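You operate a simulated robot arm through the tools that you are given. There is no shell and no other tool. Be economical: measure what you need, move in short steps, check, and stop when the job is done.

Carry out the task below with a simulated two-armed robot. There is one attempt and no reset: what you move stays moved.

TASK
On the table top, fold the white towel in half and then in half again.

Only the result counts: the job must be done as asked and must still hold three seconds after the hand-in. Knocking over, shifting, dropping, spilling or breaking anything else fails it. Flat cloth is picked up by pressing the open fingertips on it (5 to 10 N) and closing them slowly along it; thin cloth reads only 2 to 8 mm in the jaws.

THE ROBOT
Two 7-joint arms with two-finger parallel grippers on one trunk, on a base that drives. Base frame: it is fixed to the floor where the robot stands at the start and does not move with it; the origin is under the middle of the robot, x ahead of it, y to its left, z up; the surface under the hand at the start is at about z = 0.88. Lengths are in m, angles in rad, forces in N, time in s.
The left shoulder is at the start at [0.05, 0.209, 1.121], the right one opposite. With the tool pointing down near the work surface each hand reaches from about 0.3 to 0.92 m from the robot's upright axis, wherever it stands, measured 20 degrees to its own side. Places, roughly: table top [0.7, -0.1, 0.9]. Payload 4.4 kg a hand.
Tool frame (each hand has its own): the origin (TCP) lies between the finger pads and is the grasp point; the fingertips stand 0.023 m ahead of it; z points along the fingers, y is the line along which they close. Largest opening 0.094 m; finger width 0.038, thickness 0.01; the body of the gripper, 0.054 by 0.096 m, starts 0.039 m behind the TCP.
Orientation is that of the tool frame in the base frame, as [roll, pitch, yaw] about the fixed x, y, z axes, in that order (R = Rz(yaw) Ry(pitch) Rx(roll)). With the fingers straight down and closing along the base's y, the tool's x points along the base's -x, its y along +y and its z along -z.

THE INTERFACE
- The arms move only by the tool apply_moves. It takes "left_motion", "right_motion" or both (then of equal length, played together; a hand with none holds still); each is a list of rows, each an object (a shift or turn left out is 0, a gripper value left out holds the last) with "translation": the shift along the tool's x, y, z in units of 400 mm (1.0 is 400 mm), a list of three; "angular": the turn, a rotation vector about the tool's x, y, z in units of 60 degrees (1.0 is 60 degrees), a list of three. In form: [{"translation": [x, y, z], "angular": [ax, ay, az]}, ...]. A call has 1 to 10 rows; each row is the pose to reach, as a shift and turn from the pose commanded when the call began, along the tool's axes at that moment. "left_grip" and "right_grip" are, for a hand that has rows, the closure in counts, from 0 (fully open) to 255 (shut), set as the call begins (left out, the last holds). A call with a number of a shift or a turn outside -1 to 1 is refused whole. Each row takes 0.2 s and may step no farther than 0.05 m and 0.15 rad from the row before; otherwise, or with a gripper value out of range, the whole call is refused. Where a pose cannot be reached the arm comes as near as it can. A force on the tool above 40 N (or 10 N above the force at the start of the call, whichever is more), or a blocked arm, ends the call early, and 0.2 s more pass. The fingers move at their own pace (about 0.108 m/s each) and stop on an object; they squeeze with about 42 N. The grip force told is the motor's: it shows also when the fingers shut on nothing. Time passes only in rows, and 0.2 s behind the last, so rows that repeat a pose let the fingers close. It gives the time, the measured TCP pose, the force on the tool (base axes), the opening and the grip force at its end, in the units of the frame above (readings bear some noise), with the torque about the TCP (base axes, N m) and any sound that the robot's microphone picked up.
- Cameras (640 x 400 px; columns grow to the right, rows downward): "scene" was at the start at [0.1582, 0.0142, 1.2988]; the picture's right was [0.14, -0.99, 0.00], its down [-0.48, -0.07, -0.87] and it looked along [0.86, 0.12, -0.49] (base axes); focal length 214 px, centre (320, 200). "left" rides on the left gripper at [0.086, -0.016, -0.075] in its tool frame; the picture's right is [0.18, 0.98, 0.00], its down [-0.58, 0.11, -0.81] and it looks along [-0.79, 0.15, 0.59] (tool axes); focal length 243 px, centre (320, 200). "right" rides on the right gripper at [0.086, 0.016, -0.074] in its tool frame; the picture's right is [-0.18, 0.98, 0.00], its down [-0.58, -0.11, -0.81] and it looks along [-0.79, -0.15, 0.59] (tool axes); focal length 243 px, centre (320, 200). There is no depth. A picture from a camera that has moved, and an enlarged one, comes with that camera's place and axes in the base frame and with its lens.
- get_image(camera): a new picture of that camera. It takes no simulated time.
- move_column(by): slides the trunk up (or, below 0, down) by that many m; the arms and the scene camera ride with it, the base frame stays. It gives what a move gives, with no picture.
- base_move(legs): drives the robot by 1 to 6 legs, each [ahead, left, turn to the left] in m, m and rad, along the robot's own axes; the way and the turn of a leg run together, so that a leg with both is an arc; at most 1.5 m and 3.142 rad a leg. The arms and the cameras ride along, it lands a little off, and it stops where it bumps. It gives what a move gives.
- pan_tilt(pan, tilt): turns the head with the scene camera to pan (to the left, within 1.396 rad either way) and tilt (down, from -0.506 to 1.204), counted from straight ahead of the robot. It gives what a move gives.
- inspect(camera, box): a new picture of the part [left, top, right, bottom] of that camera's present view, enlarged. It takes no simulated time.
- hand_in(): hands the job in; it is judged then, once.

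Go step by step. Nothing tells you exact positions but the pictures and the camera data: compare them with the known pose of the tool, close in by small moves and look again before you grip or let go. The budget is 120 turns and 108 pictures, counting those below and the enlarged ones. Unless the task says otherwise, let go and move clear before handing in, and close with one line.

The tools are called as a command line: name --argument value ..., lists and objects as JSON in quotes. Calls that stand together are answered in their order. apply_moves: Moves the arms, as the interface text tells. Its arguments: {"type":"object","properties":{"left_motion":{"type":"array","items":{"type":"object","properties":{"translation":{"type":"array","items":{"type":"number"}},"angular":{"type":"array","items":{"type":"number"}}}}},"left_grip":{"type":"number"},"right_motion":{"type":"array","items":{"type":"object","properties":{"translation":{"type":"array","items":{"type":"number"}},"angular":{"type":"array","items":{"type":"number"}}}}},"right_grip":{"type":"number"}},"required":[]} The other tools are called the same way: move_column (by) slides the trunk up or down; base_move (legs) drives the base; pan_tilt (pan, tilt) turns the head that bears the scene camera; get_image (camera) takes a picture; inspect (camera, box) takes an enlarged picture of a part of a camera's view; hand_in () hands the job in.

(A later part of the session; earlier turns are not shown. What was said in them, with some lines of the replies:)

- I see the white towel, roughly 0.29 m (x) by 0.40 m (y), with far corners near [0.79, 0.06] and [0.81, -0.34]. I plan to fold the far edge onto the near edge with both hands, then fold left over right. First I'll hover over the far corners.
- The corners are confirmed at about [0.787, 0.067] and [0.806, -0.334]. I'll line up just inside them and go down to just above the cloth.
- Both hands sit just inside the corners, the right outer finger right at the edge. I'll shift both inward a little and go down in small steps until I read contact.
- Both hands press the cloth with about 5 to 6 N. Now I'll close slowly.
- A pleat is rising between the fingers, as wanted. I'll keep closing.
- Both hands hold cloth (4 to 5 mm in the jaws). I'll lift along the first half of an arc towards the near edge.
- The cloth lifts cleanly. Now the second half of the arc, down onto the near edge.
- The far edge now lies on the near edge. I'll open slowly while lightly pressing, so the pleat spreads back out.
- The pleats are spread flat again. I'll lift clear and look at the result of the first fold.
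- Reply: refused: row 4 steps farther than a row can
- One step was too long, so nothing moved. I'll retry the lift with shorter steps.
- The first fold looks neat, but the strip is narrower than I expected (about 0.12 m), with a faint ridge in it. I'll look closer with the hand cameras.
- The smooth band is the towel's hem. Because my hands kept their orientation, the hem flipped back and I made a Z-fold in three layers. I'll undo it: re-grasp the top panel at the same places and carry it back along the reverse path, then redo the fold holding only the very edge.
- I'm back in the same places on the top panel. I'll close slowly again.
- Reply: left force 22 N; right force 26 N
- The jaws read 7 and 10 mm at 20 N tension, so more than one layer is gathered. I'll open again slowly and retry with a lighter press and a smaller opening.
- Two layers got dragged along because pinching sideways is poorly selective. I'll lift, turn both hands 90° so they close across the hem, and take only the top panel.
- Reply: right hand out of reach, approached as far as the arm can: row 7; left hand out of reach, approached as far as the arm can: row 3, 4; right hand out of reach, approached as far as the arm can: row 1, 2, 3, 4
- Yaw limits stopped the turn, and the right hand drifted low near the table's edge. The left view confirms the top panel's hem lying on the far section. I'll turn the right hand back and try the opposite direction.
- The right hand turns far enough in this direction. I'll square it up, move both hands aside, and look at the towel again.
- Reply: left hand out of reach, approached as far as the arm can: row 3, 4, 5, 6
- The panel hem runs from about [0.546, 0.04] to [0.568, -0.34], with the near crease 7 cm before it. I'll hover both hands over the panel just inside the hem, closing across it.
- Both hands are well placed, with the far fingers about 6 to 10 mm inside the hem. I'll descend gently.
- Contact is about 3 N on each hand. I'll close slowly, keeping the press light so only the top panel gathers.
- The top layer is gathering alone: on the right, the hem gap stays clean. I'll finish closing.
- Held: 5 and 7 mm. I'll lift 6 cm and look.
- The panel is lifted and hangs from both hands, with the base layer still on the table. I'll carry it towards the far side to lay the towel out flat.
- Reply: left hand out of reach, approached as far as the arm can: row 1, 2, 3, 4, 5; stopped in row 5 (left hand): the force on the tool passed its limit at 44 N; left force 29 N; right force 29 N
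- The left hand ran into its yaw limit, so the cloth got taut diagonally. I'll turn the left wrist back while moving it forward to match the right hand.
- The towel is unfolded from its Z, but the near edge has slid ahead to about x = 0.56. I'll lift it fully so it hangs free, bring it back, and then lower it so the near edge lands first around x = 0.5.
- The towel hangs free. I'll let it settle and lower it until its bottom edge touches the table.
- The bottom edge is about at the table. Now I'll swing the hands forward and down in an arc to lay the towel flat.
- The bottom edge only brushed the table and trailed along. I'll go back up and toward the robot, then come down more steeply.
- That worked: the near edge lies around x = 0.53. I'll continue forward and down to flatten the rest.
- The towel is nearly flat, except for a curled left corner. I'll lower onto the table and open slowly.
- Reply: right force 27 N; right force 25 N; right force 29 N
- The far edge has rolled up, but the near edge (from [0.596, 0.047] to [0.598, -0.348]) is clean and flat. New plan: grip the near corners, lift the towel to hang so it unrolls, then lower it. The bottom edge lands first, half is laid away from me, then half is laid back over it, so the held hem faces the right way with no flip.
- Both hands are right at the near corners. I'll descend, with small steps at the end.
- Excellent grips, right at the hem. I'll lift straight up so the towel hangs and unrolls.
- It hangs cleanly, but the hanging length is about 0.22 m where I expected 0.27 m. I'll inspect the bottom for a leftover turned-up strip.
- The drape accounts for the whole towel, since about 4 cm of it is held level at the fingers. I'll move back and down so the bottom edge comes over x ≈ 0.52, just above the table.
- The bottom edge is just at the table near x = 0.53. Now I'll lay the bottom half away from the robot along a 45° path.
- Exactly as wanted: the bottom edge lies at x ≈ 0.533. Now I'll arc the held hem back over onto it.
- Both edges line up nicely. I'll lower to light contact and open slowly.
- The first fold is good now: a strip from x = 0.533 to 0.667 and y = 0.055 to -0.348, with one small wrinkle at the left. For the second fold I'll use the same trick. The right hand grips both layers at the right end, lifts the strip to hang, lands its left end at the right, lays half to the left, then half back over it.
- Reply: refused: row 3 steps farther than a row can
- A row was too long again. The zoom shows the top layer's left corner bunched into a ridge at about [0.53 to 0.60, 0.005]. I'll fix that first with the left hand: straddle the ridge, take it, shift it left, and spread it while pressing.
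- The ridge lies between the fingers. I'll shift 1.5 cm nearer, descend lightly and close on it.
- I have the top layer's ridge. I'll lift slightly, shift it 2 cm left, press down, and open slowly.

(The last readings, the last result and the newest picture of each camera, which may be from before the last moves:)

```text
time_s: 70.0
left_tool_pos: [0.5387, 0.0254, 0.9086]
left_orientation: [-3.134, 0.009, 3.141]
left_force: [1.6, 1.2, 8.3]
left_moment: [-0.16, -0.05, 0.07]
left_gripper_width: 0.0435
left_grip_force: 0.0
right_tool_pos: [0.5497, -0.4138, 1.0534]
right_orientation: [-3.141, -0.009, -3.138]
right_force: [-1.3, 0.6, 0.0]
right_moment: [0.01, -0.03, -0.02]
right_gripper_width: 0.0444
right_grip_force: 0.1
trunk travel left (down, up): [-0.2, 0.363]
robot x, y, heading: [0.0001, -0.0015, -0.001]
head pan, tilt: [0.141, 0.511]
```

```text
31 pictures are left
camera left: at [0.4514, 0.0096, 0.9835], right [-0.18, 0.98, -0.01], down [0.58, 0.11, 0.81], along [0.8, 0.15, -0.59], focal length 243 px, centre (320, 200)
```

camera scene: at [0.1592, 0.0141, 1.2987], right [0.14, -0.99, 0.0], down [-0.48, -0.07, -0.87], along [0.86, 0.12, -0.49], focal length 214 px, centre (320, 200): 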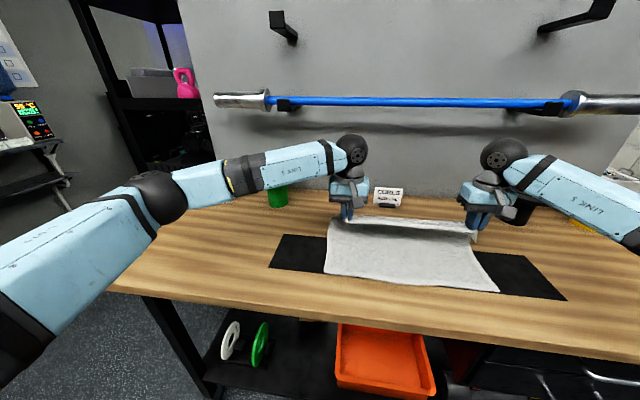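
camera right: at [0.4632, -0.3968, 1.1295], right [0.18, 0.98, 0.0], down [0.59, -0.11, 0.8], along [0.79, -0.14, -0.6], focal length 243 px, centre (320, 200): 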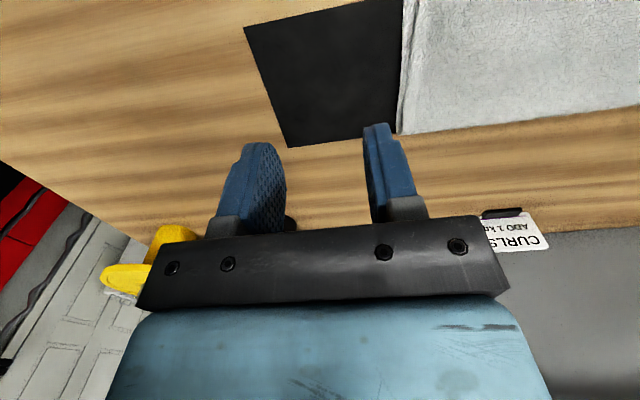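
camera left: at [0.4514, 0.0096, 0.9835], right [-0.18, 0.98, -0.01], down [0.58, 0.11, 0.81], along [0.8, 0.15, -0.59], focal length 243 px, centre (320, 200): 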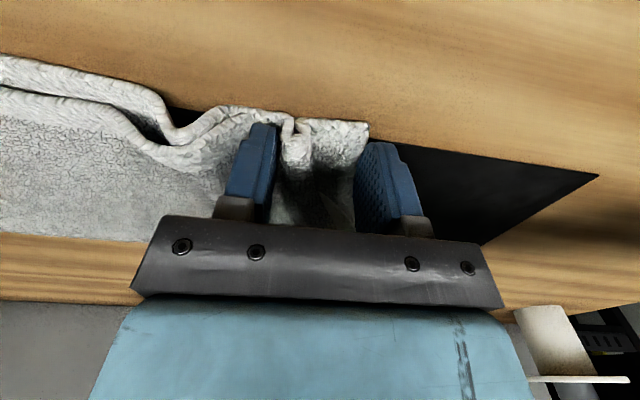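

The inner finger has pushed a bump inward. I'll lift off and look.

apply_moves --left_motion '[{"translation": [0, 0, -0.03]}, {"translation": [0, 0, -0.12]}, {"translation": [0, 0, -0.22]}, {"translation": [0, 0.06, -0.31]}, {"translation": [0, 0.16, -0.34]}, {"translation": [0, 0.27, -0.35]}]'

inspect --camera "scene" --box '[300, 220, 460, 320]'

```text
time_s: 71.5
left_tool_pos: [0.5399, 0.133, 1.0486]
left_orientation: [-3.134, 0.005, -3.141]
left_force: [0.3, 0.3, 0.1]
left_moment: [0.0, 0.0, 0.03]
left_gripper_width: 0.0441
left_grip_force: 0.1
right_tool_pos: [0.5503, -0.4127, 1.0526]
right_orientation: [-3.141, -0.008, -3.136]
right_force: [0.5, -0.2, 0.6]
right_moment: [0.01, 0.01, -0.01]
right_gripper_width: 0.0443
right_grip_force: 0.1
trunk travel left (down, up): [-0.2, 0.363]
robot x, y, heading: [-0.002, -0.0012, 0.002]
head pan, tilt: [0.141, 0.511]
```

```text
4.00 times, centred on (380, 270) of scene
camera zoom: at [0.1578, 0.0157, 1.2989], right [0.14, -0.99, 0.0], down [-0.48, -0.07, -0.87], along [0.86, 0.12, -0.49], focal length 858 px, centre (80, -80)
```

zoom: 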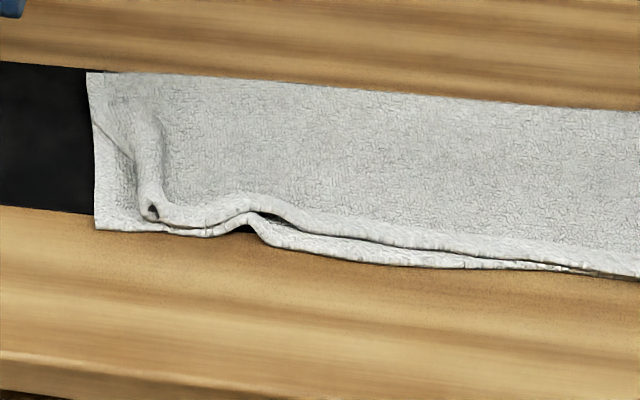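

That's better: only a small ridge near the left corner remains, and hanging should relax it. Now the right hand goes over the right end for the second fold.

apply_moves --right_motion '[{"translation": [-0.04, 0.08, 0.05]}, {"translation": [-0.08, 0.16, 0.1]}, {"translation": [-0.12, 0.24, 0.15]}, {"translation": [-0.125, 0.2575, 0.23]}, {"translation": [-0.125, 0.2575, 0.295]}]' --left_motion '[{"translation": [0, 0.04, 0]}, {"translation": [0, 0.1, 0]}, {"translation": [0, 0.15, 0]}, {"translation": [0, 0.2, 0]}, {"translation": [0, 0.25, 0]}]'

get_image --camera "right"

```text
time_s: 72.7
left_tool_pos: [0.5403, 0.2348, 1.046]
left_orientation: [-3.138, 0.006, 3.141]
left_force: [0.8, 0.9, -0.2]
left_moment: [-0.04, -0.03, 0.02]
left_gripper_width: 0.0443
left_grip_force: 0.0
right_tool_pos: [0.6014, -0.3085, 0.9354]
right_orientation: [3.141, -0.009, -3.138]
right_force: [1.0, -0.3, -0.3]
right_moment: [-0.01, 0.01, 0.0]
right_gripper_width: 0.0442
right_grip_force: 0.1
trunk travel left (down, up): [-0.2, 0.363]
robot x, y, heading: [-0.0014, 0.0045, 0.001]
head pan, tilt: [0.141, 0.511]
```

```text
29 pictures are left
camera right: at [0.5145, -0.2922, 1.0095], right [0.18, 0.98, 0.0], down [0.59, -0.11, 0.8], along [0.79, -0.15, -0.6], focal length 243 px, centre (320, 200)
```

right: 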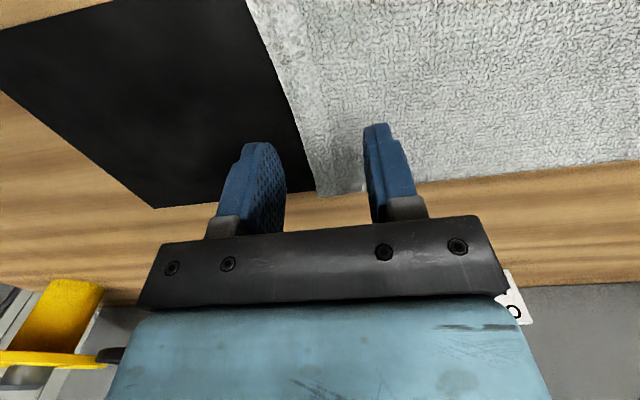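

The right end lies at y ≈ -0.323, so my outer finger is off the cloth. I'll shift 2.4 cm inward and descend.

apply_moves --right_motion '[{"translation": [0, 0.06, 0]}, {"translation": [0, 0.06, 0.03]}, {"translation": [0, 0.06, 0.05]}, {"translation": [0, 0.06, 0.06]}, {"translation": [0, 0.06, 0.066]}]'

get_image --camera "right"

```text
time_s: 73.8
left_tool_pos: [0.5406, 0.2346, 1.0479]
left_orientation: [-3.133, 0.007, 3.141]
left_force: [-0.3, -0.1, -0.2]
left_moment: [0.0, 0.02, -0.01]
left_gripper_width: 0.0444
left_grip_force: 0.1
right_tool_pos: [0.599, -0.285, 0.9094]
right_orientation: [3.141, -0.007, -3.138]
right_force: [0.4, -2.1, 9.3]
right_moment: [-0.04, -0.02, -0.01]
right_gripper_width: 0.0439
right_grip_force: 0.1
trunk travel left (down, up): [-0.2, 0.363]
robot x, y, heading: [-0.0004, 0.0028, -0.004]
head pan, tilt: [0.141, 0.511]
```

```text
28 pictures are left
camera right: at [0.5126, -0.268, 0.9849], right [0.18, 0.98, 0.0], down [0.59, -0.11, 0.8], along [0.79, -0.15, -0.6], focal length 243 px, centre (320, 200)
```

right: 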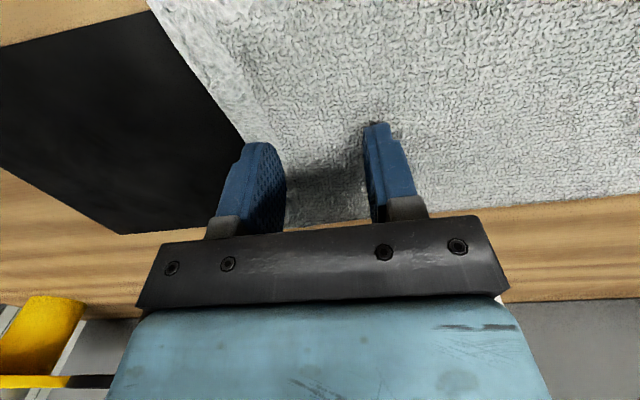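

Well placed at 9 N. I'll press a bit more and close slowly to gather both layers.

apply_moves --right_motion '[{"translation": [0, 0, 0.004]}, {"translation": [0, 0, 0.006]}]' --right_grip 155

apply_moves --right_motion '[{"translation": [0, 0, 0]}]' --right_grip 178

apply_moves --right_motion '[{"translation": [0, 0, 0]}]' --right_grip 200

apply_moves --right_motion '[{"translation": [0, 0, 0]}]' --right_grip 220

apply_moves --right_motion '[{"translation": [0, 0, 0]}, {"translation": [0, 0, 0]}, {"translation": [0, 0, 0]}, {"translation": [0, 0, 0]}]' --right_grip 255

get_image --camera "right"

```text
time_s: 74.5
left_tool_pos: [0.5387, 0.2345, 1.0476]
left_orientation: [-3.135, 0.006, 3.14]
left_force: [0.7, 0.2, 0.1]
left_moment: [-0.03, 0.01, 0.02]
left_gripper_width: 0.0443
left_grip_force: 0.1
right_tool_pos: [0.5993, -0.2851, 0.9087]
right_orientation: [-3.141, -0.005, -3.139]
right_force: [4.7, -0.3, 21.8]
right_moment: [-0.02, -0.14, 0.03]
right_gripper_width: 0.0359
right_grip_force: 0.0
trunk travel left (down, up): [-0.2, 0.363]
robot x, y, heading: [0.0009, -0.0005, -0.004]
head pan, tilt: [0.141, 0.511]
```

```text
time_s: 74.8
left_tool_pos: [0.5381, 0.2352, 1.048]
left_orientation: [-3.133, 0.007, 3.141]
left_force: [-0.4, -0.3, -0.7]
left_moment: [-0.02, 0.02, 0.04]
left_gripper_width: 0.0445
left_grip_force: 0.0
right_tool_pos: [0.5987, -0.2856, 0.9082]
right_orientation: [-3.141, -0.004, -3.138]
right_force: [5.2, -0.4, 23.2]
right_moment: [-0.04, -0.09, 0.05]
right_gripper_width: 0.0286
right_grip_force: 0.5
trunk travel left (down, up): [-0.2, 0.363]
robot x, y, heading: [-0.0017, -0.0037, 0.003]
head pan, tilt: [0.141, 0.511]
```

```text
time_s: 75.2
left_tool_pos: [0.5379, 0.2336, 1.0484]
left_orientation: [-3.136, 0.01, 3.141]
left_force: [0.4, 0.1, 0.2]
left_moment: [0.0, 0.0, 0.01]
left_gripper_width: 0.0441
left_grip_force: 0.0
right_tool_pos: [0.5978, -0.2846, 0.9082]
right_orientation: [-3.138, -0.005, -3.139]
right_force: [-0.1, -0.6, 27.0]
right_moment: [-0.03, -0.01, 0.0]
right_gripper_width: 0.0183
right_grip_force: 0.1
trunk travel left (down, up): [-0.2, 0.363]
robot x, y, heading: [0.0036, 0.0025, -0.001]
head pan, tilt: [0.141, 0.511]
```

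```text
time_s: 75.7
left_tool_pos: [0.5387, 0.2346, 1.0489]
left_orientation: [-3.134, 0.01, -3.14]
left_force: [0.0, 1.1, 0.3]
left_moment: [0.04, 0.03, 0.0]
left_gripper_width: 0.044
left_grip_force: 0.1
right_tool_pos: [0.5983, -0.2848, 0.9079]
right_orientation: [-3.141, -0.005, -3.138]
right_force: [0.2, 0.3, 28.3]
right_moment: [0.04, -0.04, 0.02]
right_gripper_width: 0.0128
right_grip_force: 0.3
trunk travel left (down, up): [-0.2, 0.363]
robot x, y, heading: [0.0007, -0.0037, 0.002]
head pan, tilt: [0.141, 0.511]
```

```text
time_s: 76.7
left_tool_pos: [0.5381, 0.2339, 1.049]
left_orientation: [-3.135, 0.009, -3.142]
left_force: [-0.2, 0.2, -0.7]
left_moment: [0.01, -0.04, 0.01]
left_gripper_width: 0.0445
left_grip_force: 0.0
right_tool_pos: [0.5979, -0.2832, 0.9089]
right_orientation: [-3.139, -0.004, -3.138]
right_force: [-1.0, 0.0, 30.7]
right_moment: [0.04, -0.05, -0.02]
right_gripper_width: 0.0087
right_grip_force: 41.8
trunk travel left (down, up): [-0.2, 0.363]
robot x, y, heading: [-0.0044, 0.0047, -0.001]
head pan, tilt: [0.141, 0.511]
```

```text
27 pictures are left
camera right: at [0.5108, -0.2674, 0.9837], right [0.18, 0.98, 0.0], down [0.59, -0.11, 0.8], along [0.79, -0.15, -0.6], focal length 243 px, centre (320, 200)
```

right: 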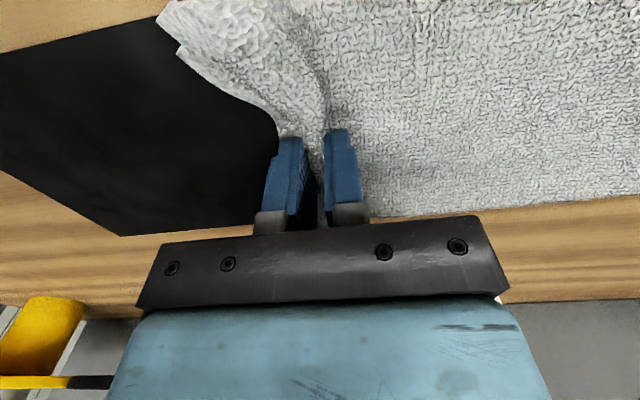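

8.7 mm in the jaws suggests both layers. I'll lift straight up and check.

apply_moves --right_motion '[{"translation": [0, 0, -0.07]}, {"translation": [0, 0, -0.15]}, {"translation": [0, 0, -0.25]}]'

inspect --camera "scene" --box '[300, 170, 540, 320]'

```text
time_s: 77.5
left_tool_pos: [0.5394, 0.2339, 1.0466]
left_orientation: [-3.136, 0.005, 3.141]
left_force: [-0.1, 0.9, 0.0]
left_moment: [0.03, -0.04, -0.04]
left_gripper_width: 0.0444
left_grip_force: 0.0
right_tool_pos: [0.5992, -0.2851, 1.0039]
right_orientation: [-3.14, -0.009, -3.138]
right_force: [-0.5, 0.5, 0.3]
right_moment: [0.02, 0.02, 0.05]
right_gripper_width: 0.0085
right_grip_force: 41.5
trunk travel left (down, up): [-0.2, 0.363]
robot x, y, heading: [0.0023, 0.0008, -0.004]
head pan, tilt: [0.141, 0.511]
```

```text
2.67 times, centred on (420, 245) of scene
camera zoom: at [0.1577, 0.0146, 1.2987], right [0.14, -0.99, 0.0], down [-0.48, -0.07, -0.87], along [0.86, 0.12, -0.49], focal length 572 px, centre (53, 80)
```

zoom: 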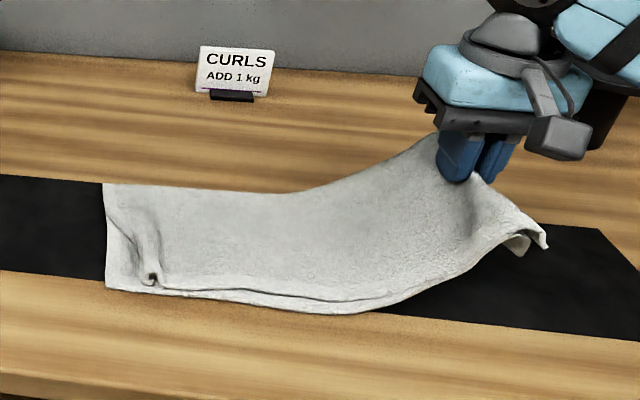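

Both layers come up together. I'll lift on until the strip hangs clear of the table.

apply_moves --right_motion '[{"translation": [0, 0.02, -0.1]}, {"translation": [0, 0.04, -0.2]}, {"translation": [0, 0.06, -0.3]}, {"translation": [0, 0.08, -0.4]}, {"translation": [0, 0.1, -0.5]}, {"translation": [0, 0.1, -0.6]}, {"translation": [0, 0.1, -0.7]}, {"translation": [0, 0.1, -0.74]}, {"translation": [0, 0.1, -0.74]}]'

get_image --camera "scene"

```text
time_s: 79.5
left_tool_pos: [0.5397, 0.2335, 1.0466]
left_orientation: [-3.137, 0.006, -3.141]
left_force: [0.0, -0.6, 0.1]
left_moment: [-0.01, 0.0, 0.02]
left_gripper_width: 0.0443
left_grip_force: 0.0
right_tool_pos: [0.6022, -0.2439, 1.301]
right_orientation: [3.141, -0.01, -3.137]
right_force: [-0.1, -0.6, -0.5]
right_moment: [0.04, 0.0, 0.02]
right_gripper_width: 0.0086
right_grip_force: 42.0
trunk travel left (down, up): [-0.2, 0.363]
robot x, y, heading: [-0.0005, 0.0024, 0.003]
head pan, tilt: [0.141, 0.511]
```

```text
25 pictures are left
camera scene: at [0.1584, 0.0141, 1.2988], right [0.14, -0.99, 0.0], down [-0.48, -0.07, -0.87], along [0.86, 0.12, -0.49], focal length 214 px, centre (320, 200)
```

scene: 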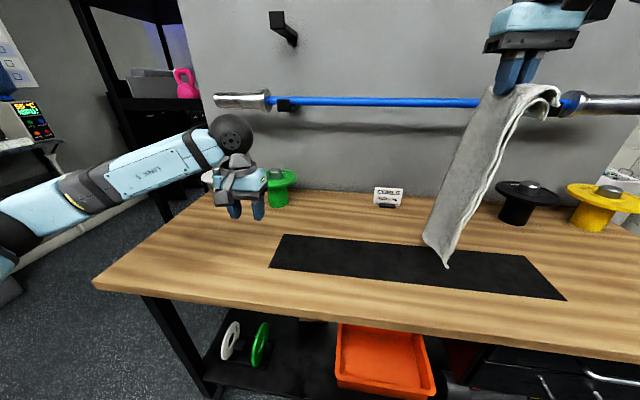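

The strip hangs neatly with both layers aligned and its bottom end just at the table near y = -0.22. Now I'll lay half of it to the left along a 45° path.

apply_moves --right_motion '[{"translation": [0, 0, 0.05]}, {"translation": [0, 0.0625, 0.1125]}, {"translation": [0, 0.1375, 0.1875]}, {"translation": [0, 0.2125, 0.2625]}, {"translation": [0, 0.3, 0.3375]}]'

get_image --camera "scene"

```text
time_s: 80.7
left_tool_pos: [0.5415, 0.2347, 1.0463]
left_orientation: [-3.136, 0.005, -3.141]
left_force: [0.8, -1.1, -0.1]
left_moment: [0.02, 0.03, 0.01]
left_gripper_width: 0.0446
left_grip_force: 0.2
right_tool_pos: [0.6038, -0.1242, 1.1653]
right_orientation: [-3.142, -0.009, -3.136]
right_force: [1.0, 0.1, 0.3]
right_moment: [0.02, 0.02, 0.02]
right_gripper_width: 0.0085
right_grip_force: 41.9
trunk travel left (down, up): [-0.2, 0.363]
robot x, y, heading: [-0.0026, -0.0034, -0.003]
head pan, tilt: [0.141, 0.511]
```

```text
24 pictures are left
camera scene: at [0.159, 0.0151, 1.2987], right [0.14, -0.99, 0.0], down [-0.48, -0.07, -0.87], along [0.86, 0.12, -0.49], focal length 214 px, centre (320, 200)
```

scene: 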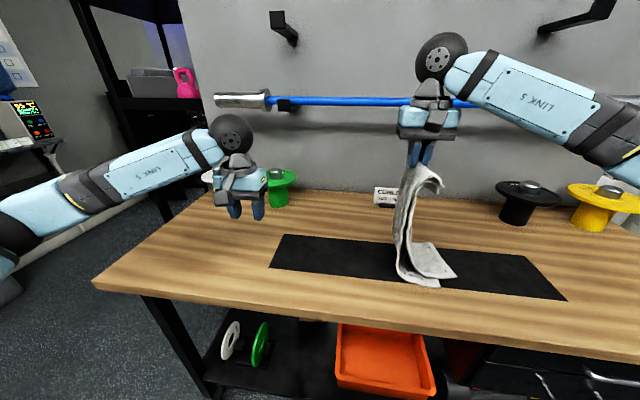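

It's laying down well. Now the rest of the first half.

apply_moves --right_motion '[{"translation": [0, 0.075, 0.075]}, {"translation": [0, 0.15, 0.14]}, {"translation": [0, 0.225, 0.2]}, {"translation": [0, 0.2625, 0.23]}]'

get_image --camera "scene"

inspect --camera "scene" --box '[300, 170, 540, 320]'

```text
time_s: 81.7
left_tool_pos: [0.5398, 0.2333, 1.0468]
left_orientation: [-3.137, 0.005, 3.141]
left_force: [-0.6, -0.1, -0.5]
left_moment: [0.02, 0.03, 0.02]
left_gripper_width: 0.0444
left_grip_force: 0.1
right_tool_pos: [0.5999, -0.0193, 1.0748]
right_orientation: [-3.141, -0.009, -3.138]
right_force: [0.1, 0.2, 0.0]
right_moment: [0.01, -0.03, 0.02]
right_gripper_width: 0.0083
right_grip_force: 41.8
trunk travel left (down, up): [-0.2, 0.363]
robot x, y, heading: [-0.006, -0.0042, 0.002]
head pan, tilt: [0.141, 0.511]
```

```text
23 pictures are left
camera scene: at [0.1582, 0.0143, 1.2988], right [0.14, -0.99, 0.0], down [-0.48, -0.07, -0.87], along [0.86, 0.12, -0.49], focal length 214 px, centre (320, 200)
```

scene: 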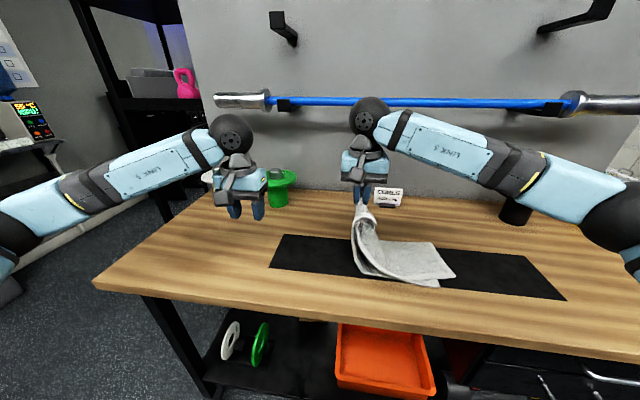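

```text
2.67 times, centred on (420, 245) of scene
camera zoom: at [0.1582, 0.0143, 1.2988], right [0.14, -0.99, 0.0], down [-0.48, -0.07, -0.87], along [0.86, 0.12, -0.49], focal length 572 px, centre (53, 80)
```

zoom: 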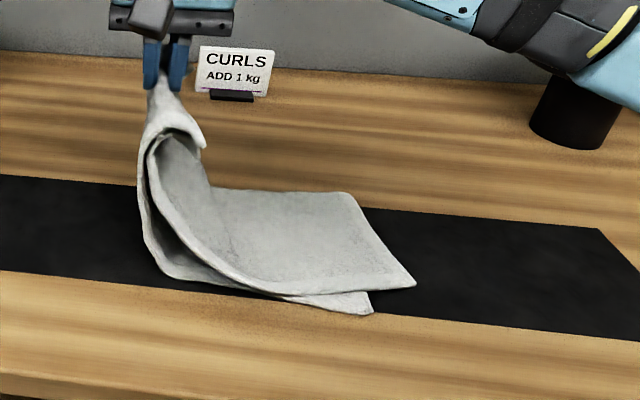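

Half is laid, with its end near y = -0.24 and the turn near y = -0.015. Now I'll arc the held end back to the right, over the laid half.

apply_moves --right_motion '[{"translation": [0, -0.1, 0.0125]}, {"translation": [0, -0.2025, 0.0525]}, {"translation": [0, -0.29, 0.1175]}, {"translation": [0, -0.3575, 0.2]}, {"translation": [0, -0.395, 0.2775]}, {"translation": [0, -0.415, 0.345]}]'

inspect --camera "scene" --box '[300, 170, 540, 320]'

get_image --camera "right"

```text
time_s: 83.0
left_tool_pos: [0.5406, 0.2324, 1.0467]
left_orientation: [-3.135, 0.005, -3.141]
left_force: [-0.6, -1.2, 0.5]
left_moment: [0.02, -0.03, 0.01]
left_gripper_width: 0.0442
left_grip_force: 0.0
right_tool_pos: [0.5992, -0.1864, 0.935]
right_orientation: [3.14, -0.008, -3.135]
right_force: [0.2, -0.6, -0.6]
right_moment: [0.05, 0.02, 0.01]
right_gripper_width: 0.0084
right_grip_force: 42.1
trunk travel left (down, up): [-0.2, 0.363]
robot x, y, heading: [-0.0001, -0.0013, 0.001]
head pan, tilt: [0.141, 0.511]
```

```text
2.67 times, centred on (420, 245) of scene
camera zoom: at [0.1584, 0.0138, 1.2988], right [0.14, -0.99, 0.0], down [-0.48, -0.07, -0.87], along [0.86, 0.12, -0.49], focal length 572 px, centre (53, 80)
```

zoom: 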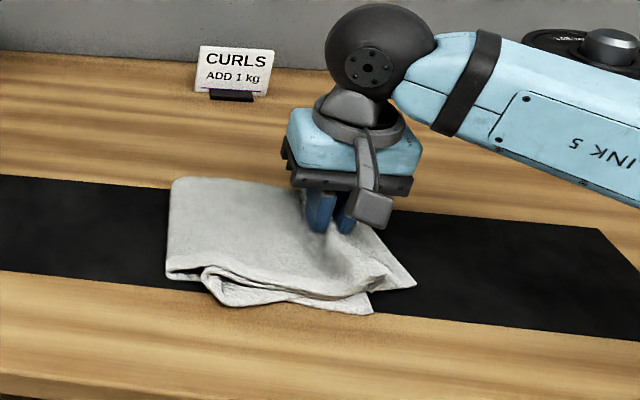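

```text
20 pictures are left
camera right: at [0.5118, -0.1695, 1.0114], right [0.18, 0.98, 0.0], down [0.59, -0.11, 0.8], along [0.79, -0.14, -0.6], focal length 243 px, centre (320, 200)
```

right: 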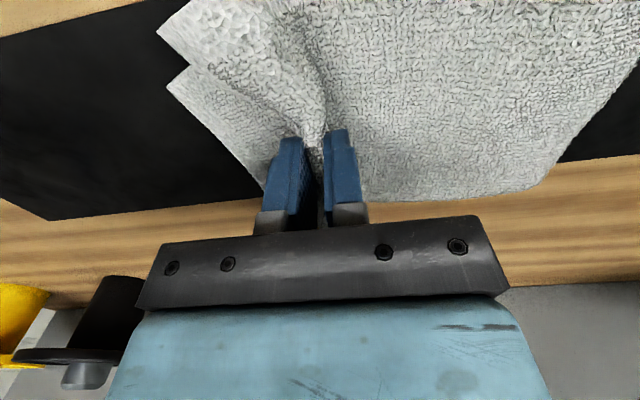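

It's close to aligned. I'll shift 1.2 cm further right, lower to contact, and open slowly while pressing to spread the pleat.

apply_moves --right_motion '[{"translation": [0, -0.03, 0.01]}, {"translation": [0, -0.03, 0.03]}, {"translation": [0, -0.03, 0.04]}, {"translation": [0, -0.03, 0.046]}]'

```text
time_s: 84.0
left_tool_pos: [0.539, 0.2344, 1.0474]
left_orientation: [-3.136, 0.007, -3.142]
left_force: [0.9, -0.1, 0.6]
left_moment: [0.04, -0.03, -0.04]
left_gripper_width: 0.0443
left_grip_force: 0.0
right_tool_pos: [0.5988, -0.1968, 0.9193]
right_orientation: [-3.141, -0.007, -3.136]
right_force: [-1.4, 1.6, 8.5]
right_moment: [0.08, -0.02, 0.03]
right_gripper_width: 0.0084
right_grip_force: 42.0
trunk travel left (down, up): [-0.2, 0.363]
robot x, y, heading: [0.0029, -0.0013, 0.004]
head pan, tilt: [0.141, 0.511]
```

apply_moves --right_motion '[{"translation": [0, 0, 0.002]}]' --right_grip 215

apply_moves --right_motion '[{"translation": [0, -0.005, 0.003]}]' --right_grip 185

apply_moves --right_motion '[{"translation": [0, -0.008, 0.002]}, {"translation": [0, -0.008, 0.002]}]' --right_grip 140

apply_moves --right_motion '[{"translation": [0, 0, -0.03]}, {"translation": [0, 0, -0.12]}, {"translation": [0, 0, -0.22]}, {"translation": [0, -0.06, -0.31]}, {"translation": [0, -0.16, -0.34]}, {"translation": [0, -0.27, -0.35]}, {"translation": [0, -0.38, -0.35]}, {"translation": [0, -0.45, -0.35]}]'

inspect --camera "scene" --box '[330, 210, 490, 310]'

```text
time_s: 84.5
left_tool_pos: [0.5389, 0.2329, 1.0482]
left_orientation: [-3.137, 0.006, -3.141]
left_force: [0.6, -0.3, -1.1]
left_moment: [0.0, -0.02, -0.04]
left_gripper_width: 0.0442
left_grip_force: 0.1
right_tool_pos: [0.5986, -0.1979, 0.9185]
right_orientation: [3.14, -0.008, -3.139]
right_force: [0.4, -0.2, 5.2]
right_moment: [0.03, 0.02, 0.03]
right_gripper_width: 0.0153
right_grip_force: 0.2
trunk travel left (down, up): [-0.2, 0.363]
robot x, y, heading: [-0.0024, -0.0038, -0.001]
head pan, tilt: [0.141, 0.511]
```

```text
time_s: 84.8
left_tool_pos: [0.5398, 0.2341, 1.0479]
left_orientation: [-3.136, 0.006, 3.141]
left_force: [0.4, -0.4, -0.5]
left_moment: [0.03, -0.02, 0.0]
left_gripper_width: 0.0441
left_grip_force: 0.1
right_tool_pos: [0.5979, -0.2002, 0.9175]
right_orientation: [3.14, -0.009, -3.139]
right_force: [0.4, 0.8, 4.0]
right_moment: [0.1, -0.02, -0.03]
right_gripper_width: 0.0261
right_grip_force: 0.1
trunk travel left (down, up): [-0.2, 0.363]
robot x, y, heading: [-0.0011, 0.0018, -0.001]
head pan, tilt: [0.141, 0.511]
```

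```text
time_s: 85.5
left_tool_pos: [0.5389, 0.2334, 1.0475]
left_orientation: [-3.136, 0.006, -3.14]
left_force: [0.0, -1.0, 0.4]
left_moment: [-0.03, 0.0, 0.02]
left_gripper_width: 0.0443
left_grip_force: 0.1
right_tool_pos: [0.5991, -0.2024, 0.9168]
right_orientation: [3.141, -0.01, -3.138]
right_force: [-0.5, 1.5, 5.2]
right_moment: [0.17, 0.01, 0.03]
right_gripper_width: 0.0434
right_grip_force: 0.5
trunk travel left (down, up): [-0.2, 0.363]
robot x, y, heading: [-0.0008, -0.0012, 0.0]
head pan, tilt: [0.141, 0.511]
```

```text
time_s: 87.2
left_tool_pos: [0.5398, 0.2327, 1.0486]
left_orientation: [-3.135, 0.006, 3.142]
left_force: [0.6, -0.4, 0.5]
left_moment: [0.02, -0.02, 0.0]
left_gripper_width: 0.0445
left_grip_force: 0.0
right_tool_pos: [0.5984, -0.3845, 1.0542]
right_orientation: [3.142, -0.008, -3.136]
right_force: [-0.7, 0.9, 0.1]
right_moment: [0.02, 0.01, 0.0]
right_gripper_width: 0.0422
right_grip_force: 0.2
trunk travel left (down, up): [-0.2, 0.363]
robot x, y, heading: [-0.0047, -0.0007, -0.001]
head pan, tilt: [0.141, 0.511]
```

```text
4.00 times, centred on (410, 260) of scene
camera zoom: at [0.158, 0.0138, 1.2988], right [0.14, -0.99, 0.0], down [-0.48, -0.07, -0.87], along [0.86, 0.12, -0.49], focal length 858 px, centre (-40, -40)
```

zoom: 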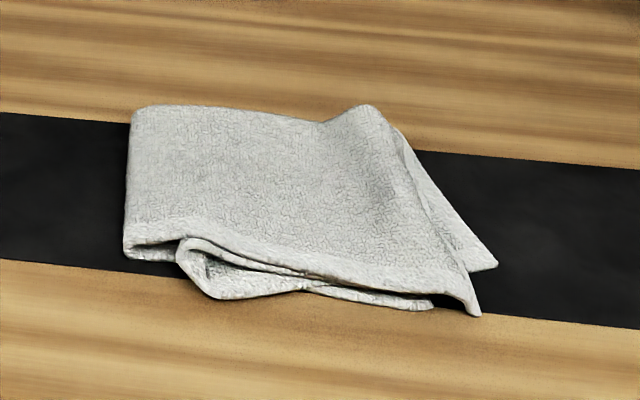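

The towel is now folded in quarters, a little loose at the near left. I'll check from the hand cameras before deciding whether to tidy it.

get_image --camera "scene"

get_image --camera "right"

```text
18 pictures are left
camera scene: at [0.158, 0.0138, 1.2988], right [0.14, -0.99, 0.0], down [-0.48, -0.07, -0.87], along [0.86, 0.12, -0.49], focal length 214 px, centre (320, 200)
```

scene: 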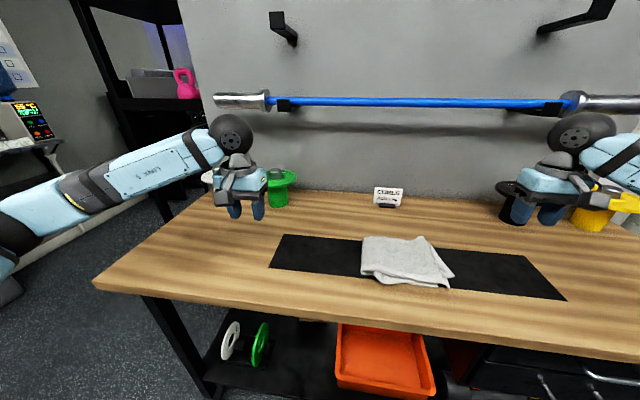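

```text
17 pictures are left
camera right: at [0.5129, -0.3669, 1.1296], right [0.18, 0.98, 0.0], down [0.59, -0.11, 0.8], along [0.79, -0.14, -0.6], focal length 243 px, centre (320, 200)
```

right: 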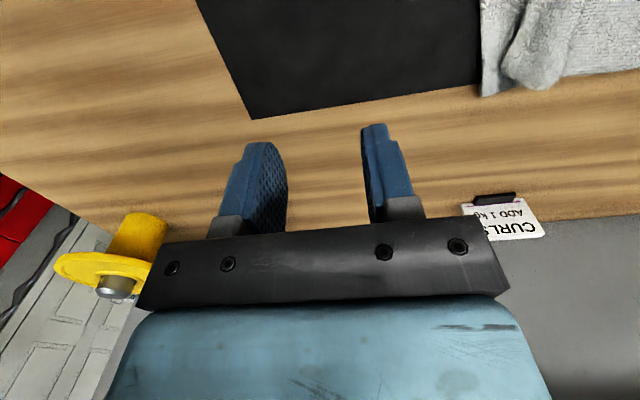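

The structure is right: four layers, about 0.16 by 0.23 m. A loose lobe sticks out about 2 cm on the near side around [0.515, -0.087]. I'll nudge it in gently with the closed left fingertips.

apply_moves --left_motion '[{"translation": [0.03, -0.1, 0]}, {"translation": [0.06, -0.2, 0]}, {"translation": [0.1, -0.3, 0]}, {"translation": [0.13, -0.4, 0]}, {"translation": [0.163, -0.5, 0]}, {"translation": [0.163, -0.6, 0]}, {"translation": [0.163, -0.7, 0]}, {"translation": [0.163, -0.795, 0]}, {"translation": [0.163, -0.795, 0.1]}]' --left_grip 255

apply_moves --left_motion '[{"translation": [0, 0, 0.1]}, {"translation": [0, 0, 0.2]}, {"translation": [0, 0, 0.235]}]'

get_image --camera "left"

```text
time_s: 89.2
left_tool_pos: [0.4754, -0.0835, 1.0085]
left_orientation: [-3.134, 0.005, -3.14]
left_force: [0.0, -0.3, 0.6]
left_moment: [0.03, -0.01, 0.01]
left_gripper_width: 0.0
left_grip_force: 42.0
right_tool_pos: [0.6012, -0.3816, 1.0544]
right_orientation: [-3.141, -0.011, -3.138]
right_force: [0.1, -0.4, 0.0]
right_moment: [-0.02, -0.01, -0.01]
right_gripper_width: 0.0425
right_grip_force: 0.1
trunk travel left (down, up): [-0.2, 0.363]
robot x, y, heading: [-0.0026, -0.0017, -0.001]
head pan, tilt: [0.141, 0.511]
```

```text
time_s: 90.0
left_tool_pos: [0.4733, -0.0835, 0.9149]
left_orientation: [-3.138, 0.005, -3.141]
left_force: [0.2, -0.6, -0.5]
left_moment: [0.01, 0.01, 0.04]
left_gripper_width: 0.0
left_grip_force: 42.7
right_tool_pos: [0.6, -0.383, 1.0548]
right_orientation: [-3.14, -0.009, -3.139]
right_force: [0.7, 0.0, 0.2]
right_moment: [0.0, 0.03, 0.02]
right_gripper_width: 0.0422
right_grip_force: 0.0
trunk travel left (down, up): [-0.2, 0.363]
robot x, y, heading: [-0.0006, -0.0004, 0.0]
head pan, tilt: [0.141, 0.511]
```

```text
16 pictures are left
camera left: at [0.3871, -0.0993, 0.9888], right [-0.18, 0.98, -0.01], down [0.58, 0.11, 0.81], along [0.8, 0.15, -0.59], focal length 243 px, centre (320, 200)
```

left: 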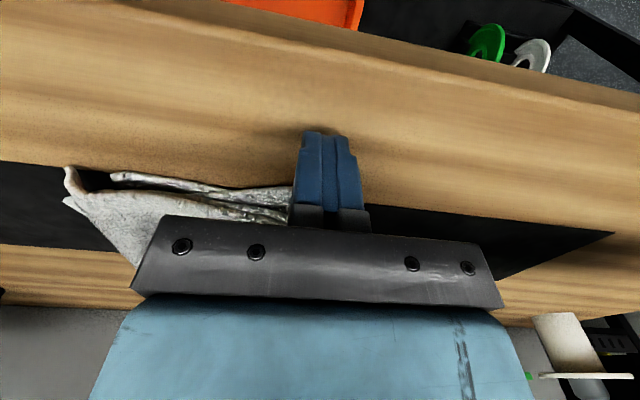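

I'm in front of the lobe. I'll lower slightly, push in 4 cm slowly, then back off and rise.

apply_moves --left_motion '[{"translation": [0, 0, 0.015]}, {"translation": [-0.03, 0, 0.015]}, {"translation": [-0.06, 0, 0.015]}, {"translation": [-0.08, 0, 0.015]}, {"translation": [-0.1, 0, 0.015]}, {"translation": [-0.1, 0, 0.015]}, {"translation": [-0.06, 0, 0.015]}, {"translation": [0.0, 0, 0.01]}]'

apply_moves --left_motion '[{"translation": [0, 0, -0.1]}, {"translation": [0, 0, -0.2]}, {"translation": [0, 0, -0.3]}, {"translation": [0, 0.1, -0.34]}, {"translation": [0, 0.2, -0.34]}, {"translation": [0, 0.3, -0.34]}, {"translation": [0, 0.4, -0.34]}, {"translation": [0, 0.5, -0.34]}, {"translation": [0, 0.6, -0.34]}, {"translation": [0, 0.7, -0.34]}]'

inspect --camera "scene" --box '[330, 210, 490, 310]'

```text
time_s: 91.8
left_tool_pos: [0.4717, -0.084, 0.9114]
left_orientation: [-3.136, 0.006, -3.141]
left_force: [-0.3, 0.6, 0.1]
left_moment: [0.0, -0.03, 0.03]
left_gripper_width: 0.0
left_grip_force: 42.2
right_tool_pos: [0.5979, -0.3819, 1.0544]
right_orientation: [-3.141, -0.008, -3.139]
right_force: [0.0, -0.9, 0.6]
right_moment: [0.02, 0.01, -0.01]
right_gripper_width: 0.0425
right_grip_force: 0.1
trunk travel left (down, up): [-0.2, 0.363]
robot x, y, heading: [0.0009, -0.0013, 0.003]
head pan, tilt: [0.141, 0.511]
```

```text
time_s: 94.0
left_tool_pos: [0.4729, 0.1995, 1.0454]
left_orientation: [-3.134, 0.005, 3.141]
left_force: [0.0, -0.4, -0.1]
left_moment: [-0.01, 0.03, -0.01]
left_gripper_width: 0.0
left_grip_force: 42.4
right_tool_pos: [0.5987, -0.382, 1.0554]
right_orientation: [-3.14, -0.008, -3.137]
right_force: [-0.7, 0.9, 0.1]
right_moment: [0.0, 0.01, -0.04]
right_gripper_width: 0.0423
right_grip_force: 0.0
trunk travel left (down, up): [-0.2, 0.363]
robot x, y, heading: [-0.0049, 0.0022, -0.001]
head pan, tilt: [0.141, 0.511]
```

```text
4.00 times, centred on (410, 260) of scene
camera zoom: at [0.1579, 0.0154, 1.2989], right [0.14, -0.99, 0.0], down [-0.48, -0.07, -0.87], along [0.86, 0.12, -0.49], focal length 858 px, centre (-40, -40)
```

zoom: 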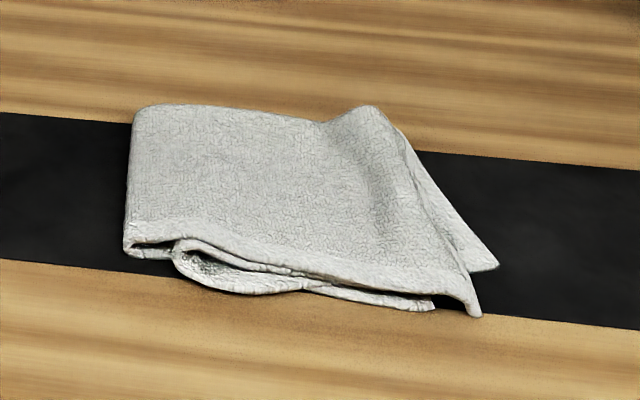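

The lobe is tucked in, and the towel lies folded in half twice. Both hands are clear and nothing else has moved, so I'm handing in.

hand_in

```text
The job is handed in.
```

The white towel is folded in half and then in half again on the table top, and I've handed the job in. It ended up about 0.16 m by 0.23 m. The folds aren't crisp: there is a small ridge at the right end, and the layers are a few centimetres out of line at the edges. My first fold came out wrong, so I unfolded the towel and did it again. Nothing else on the table was moved.
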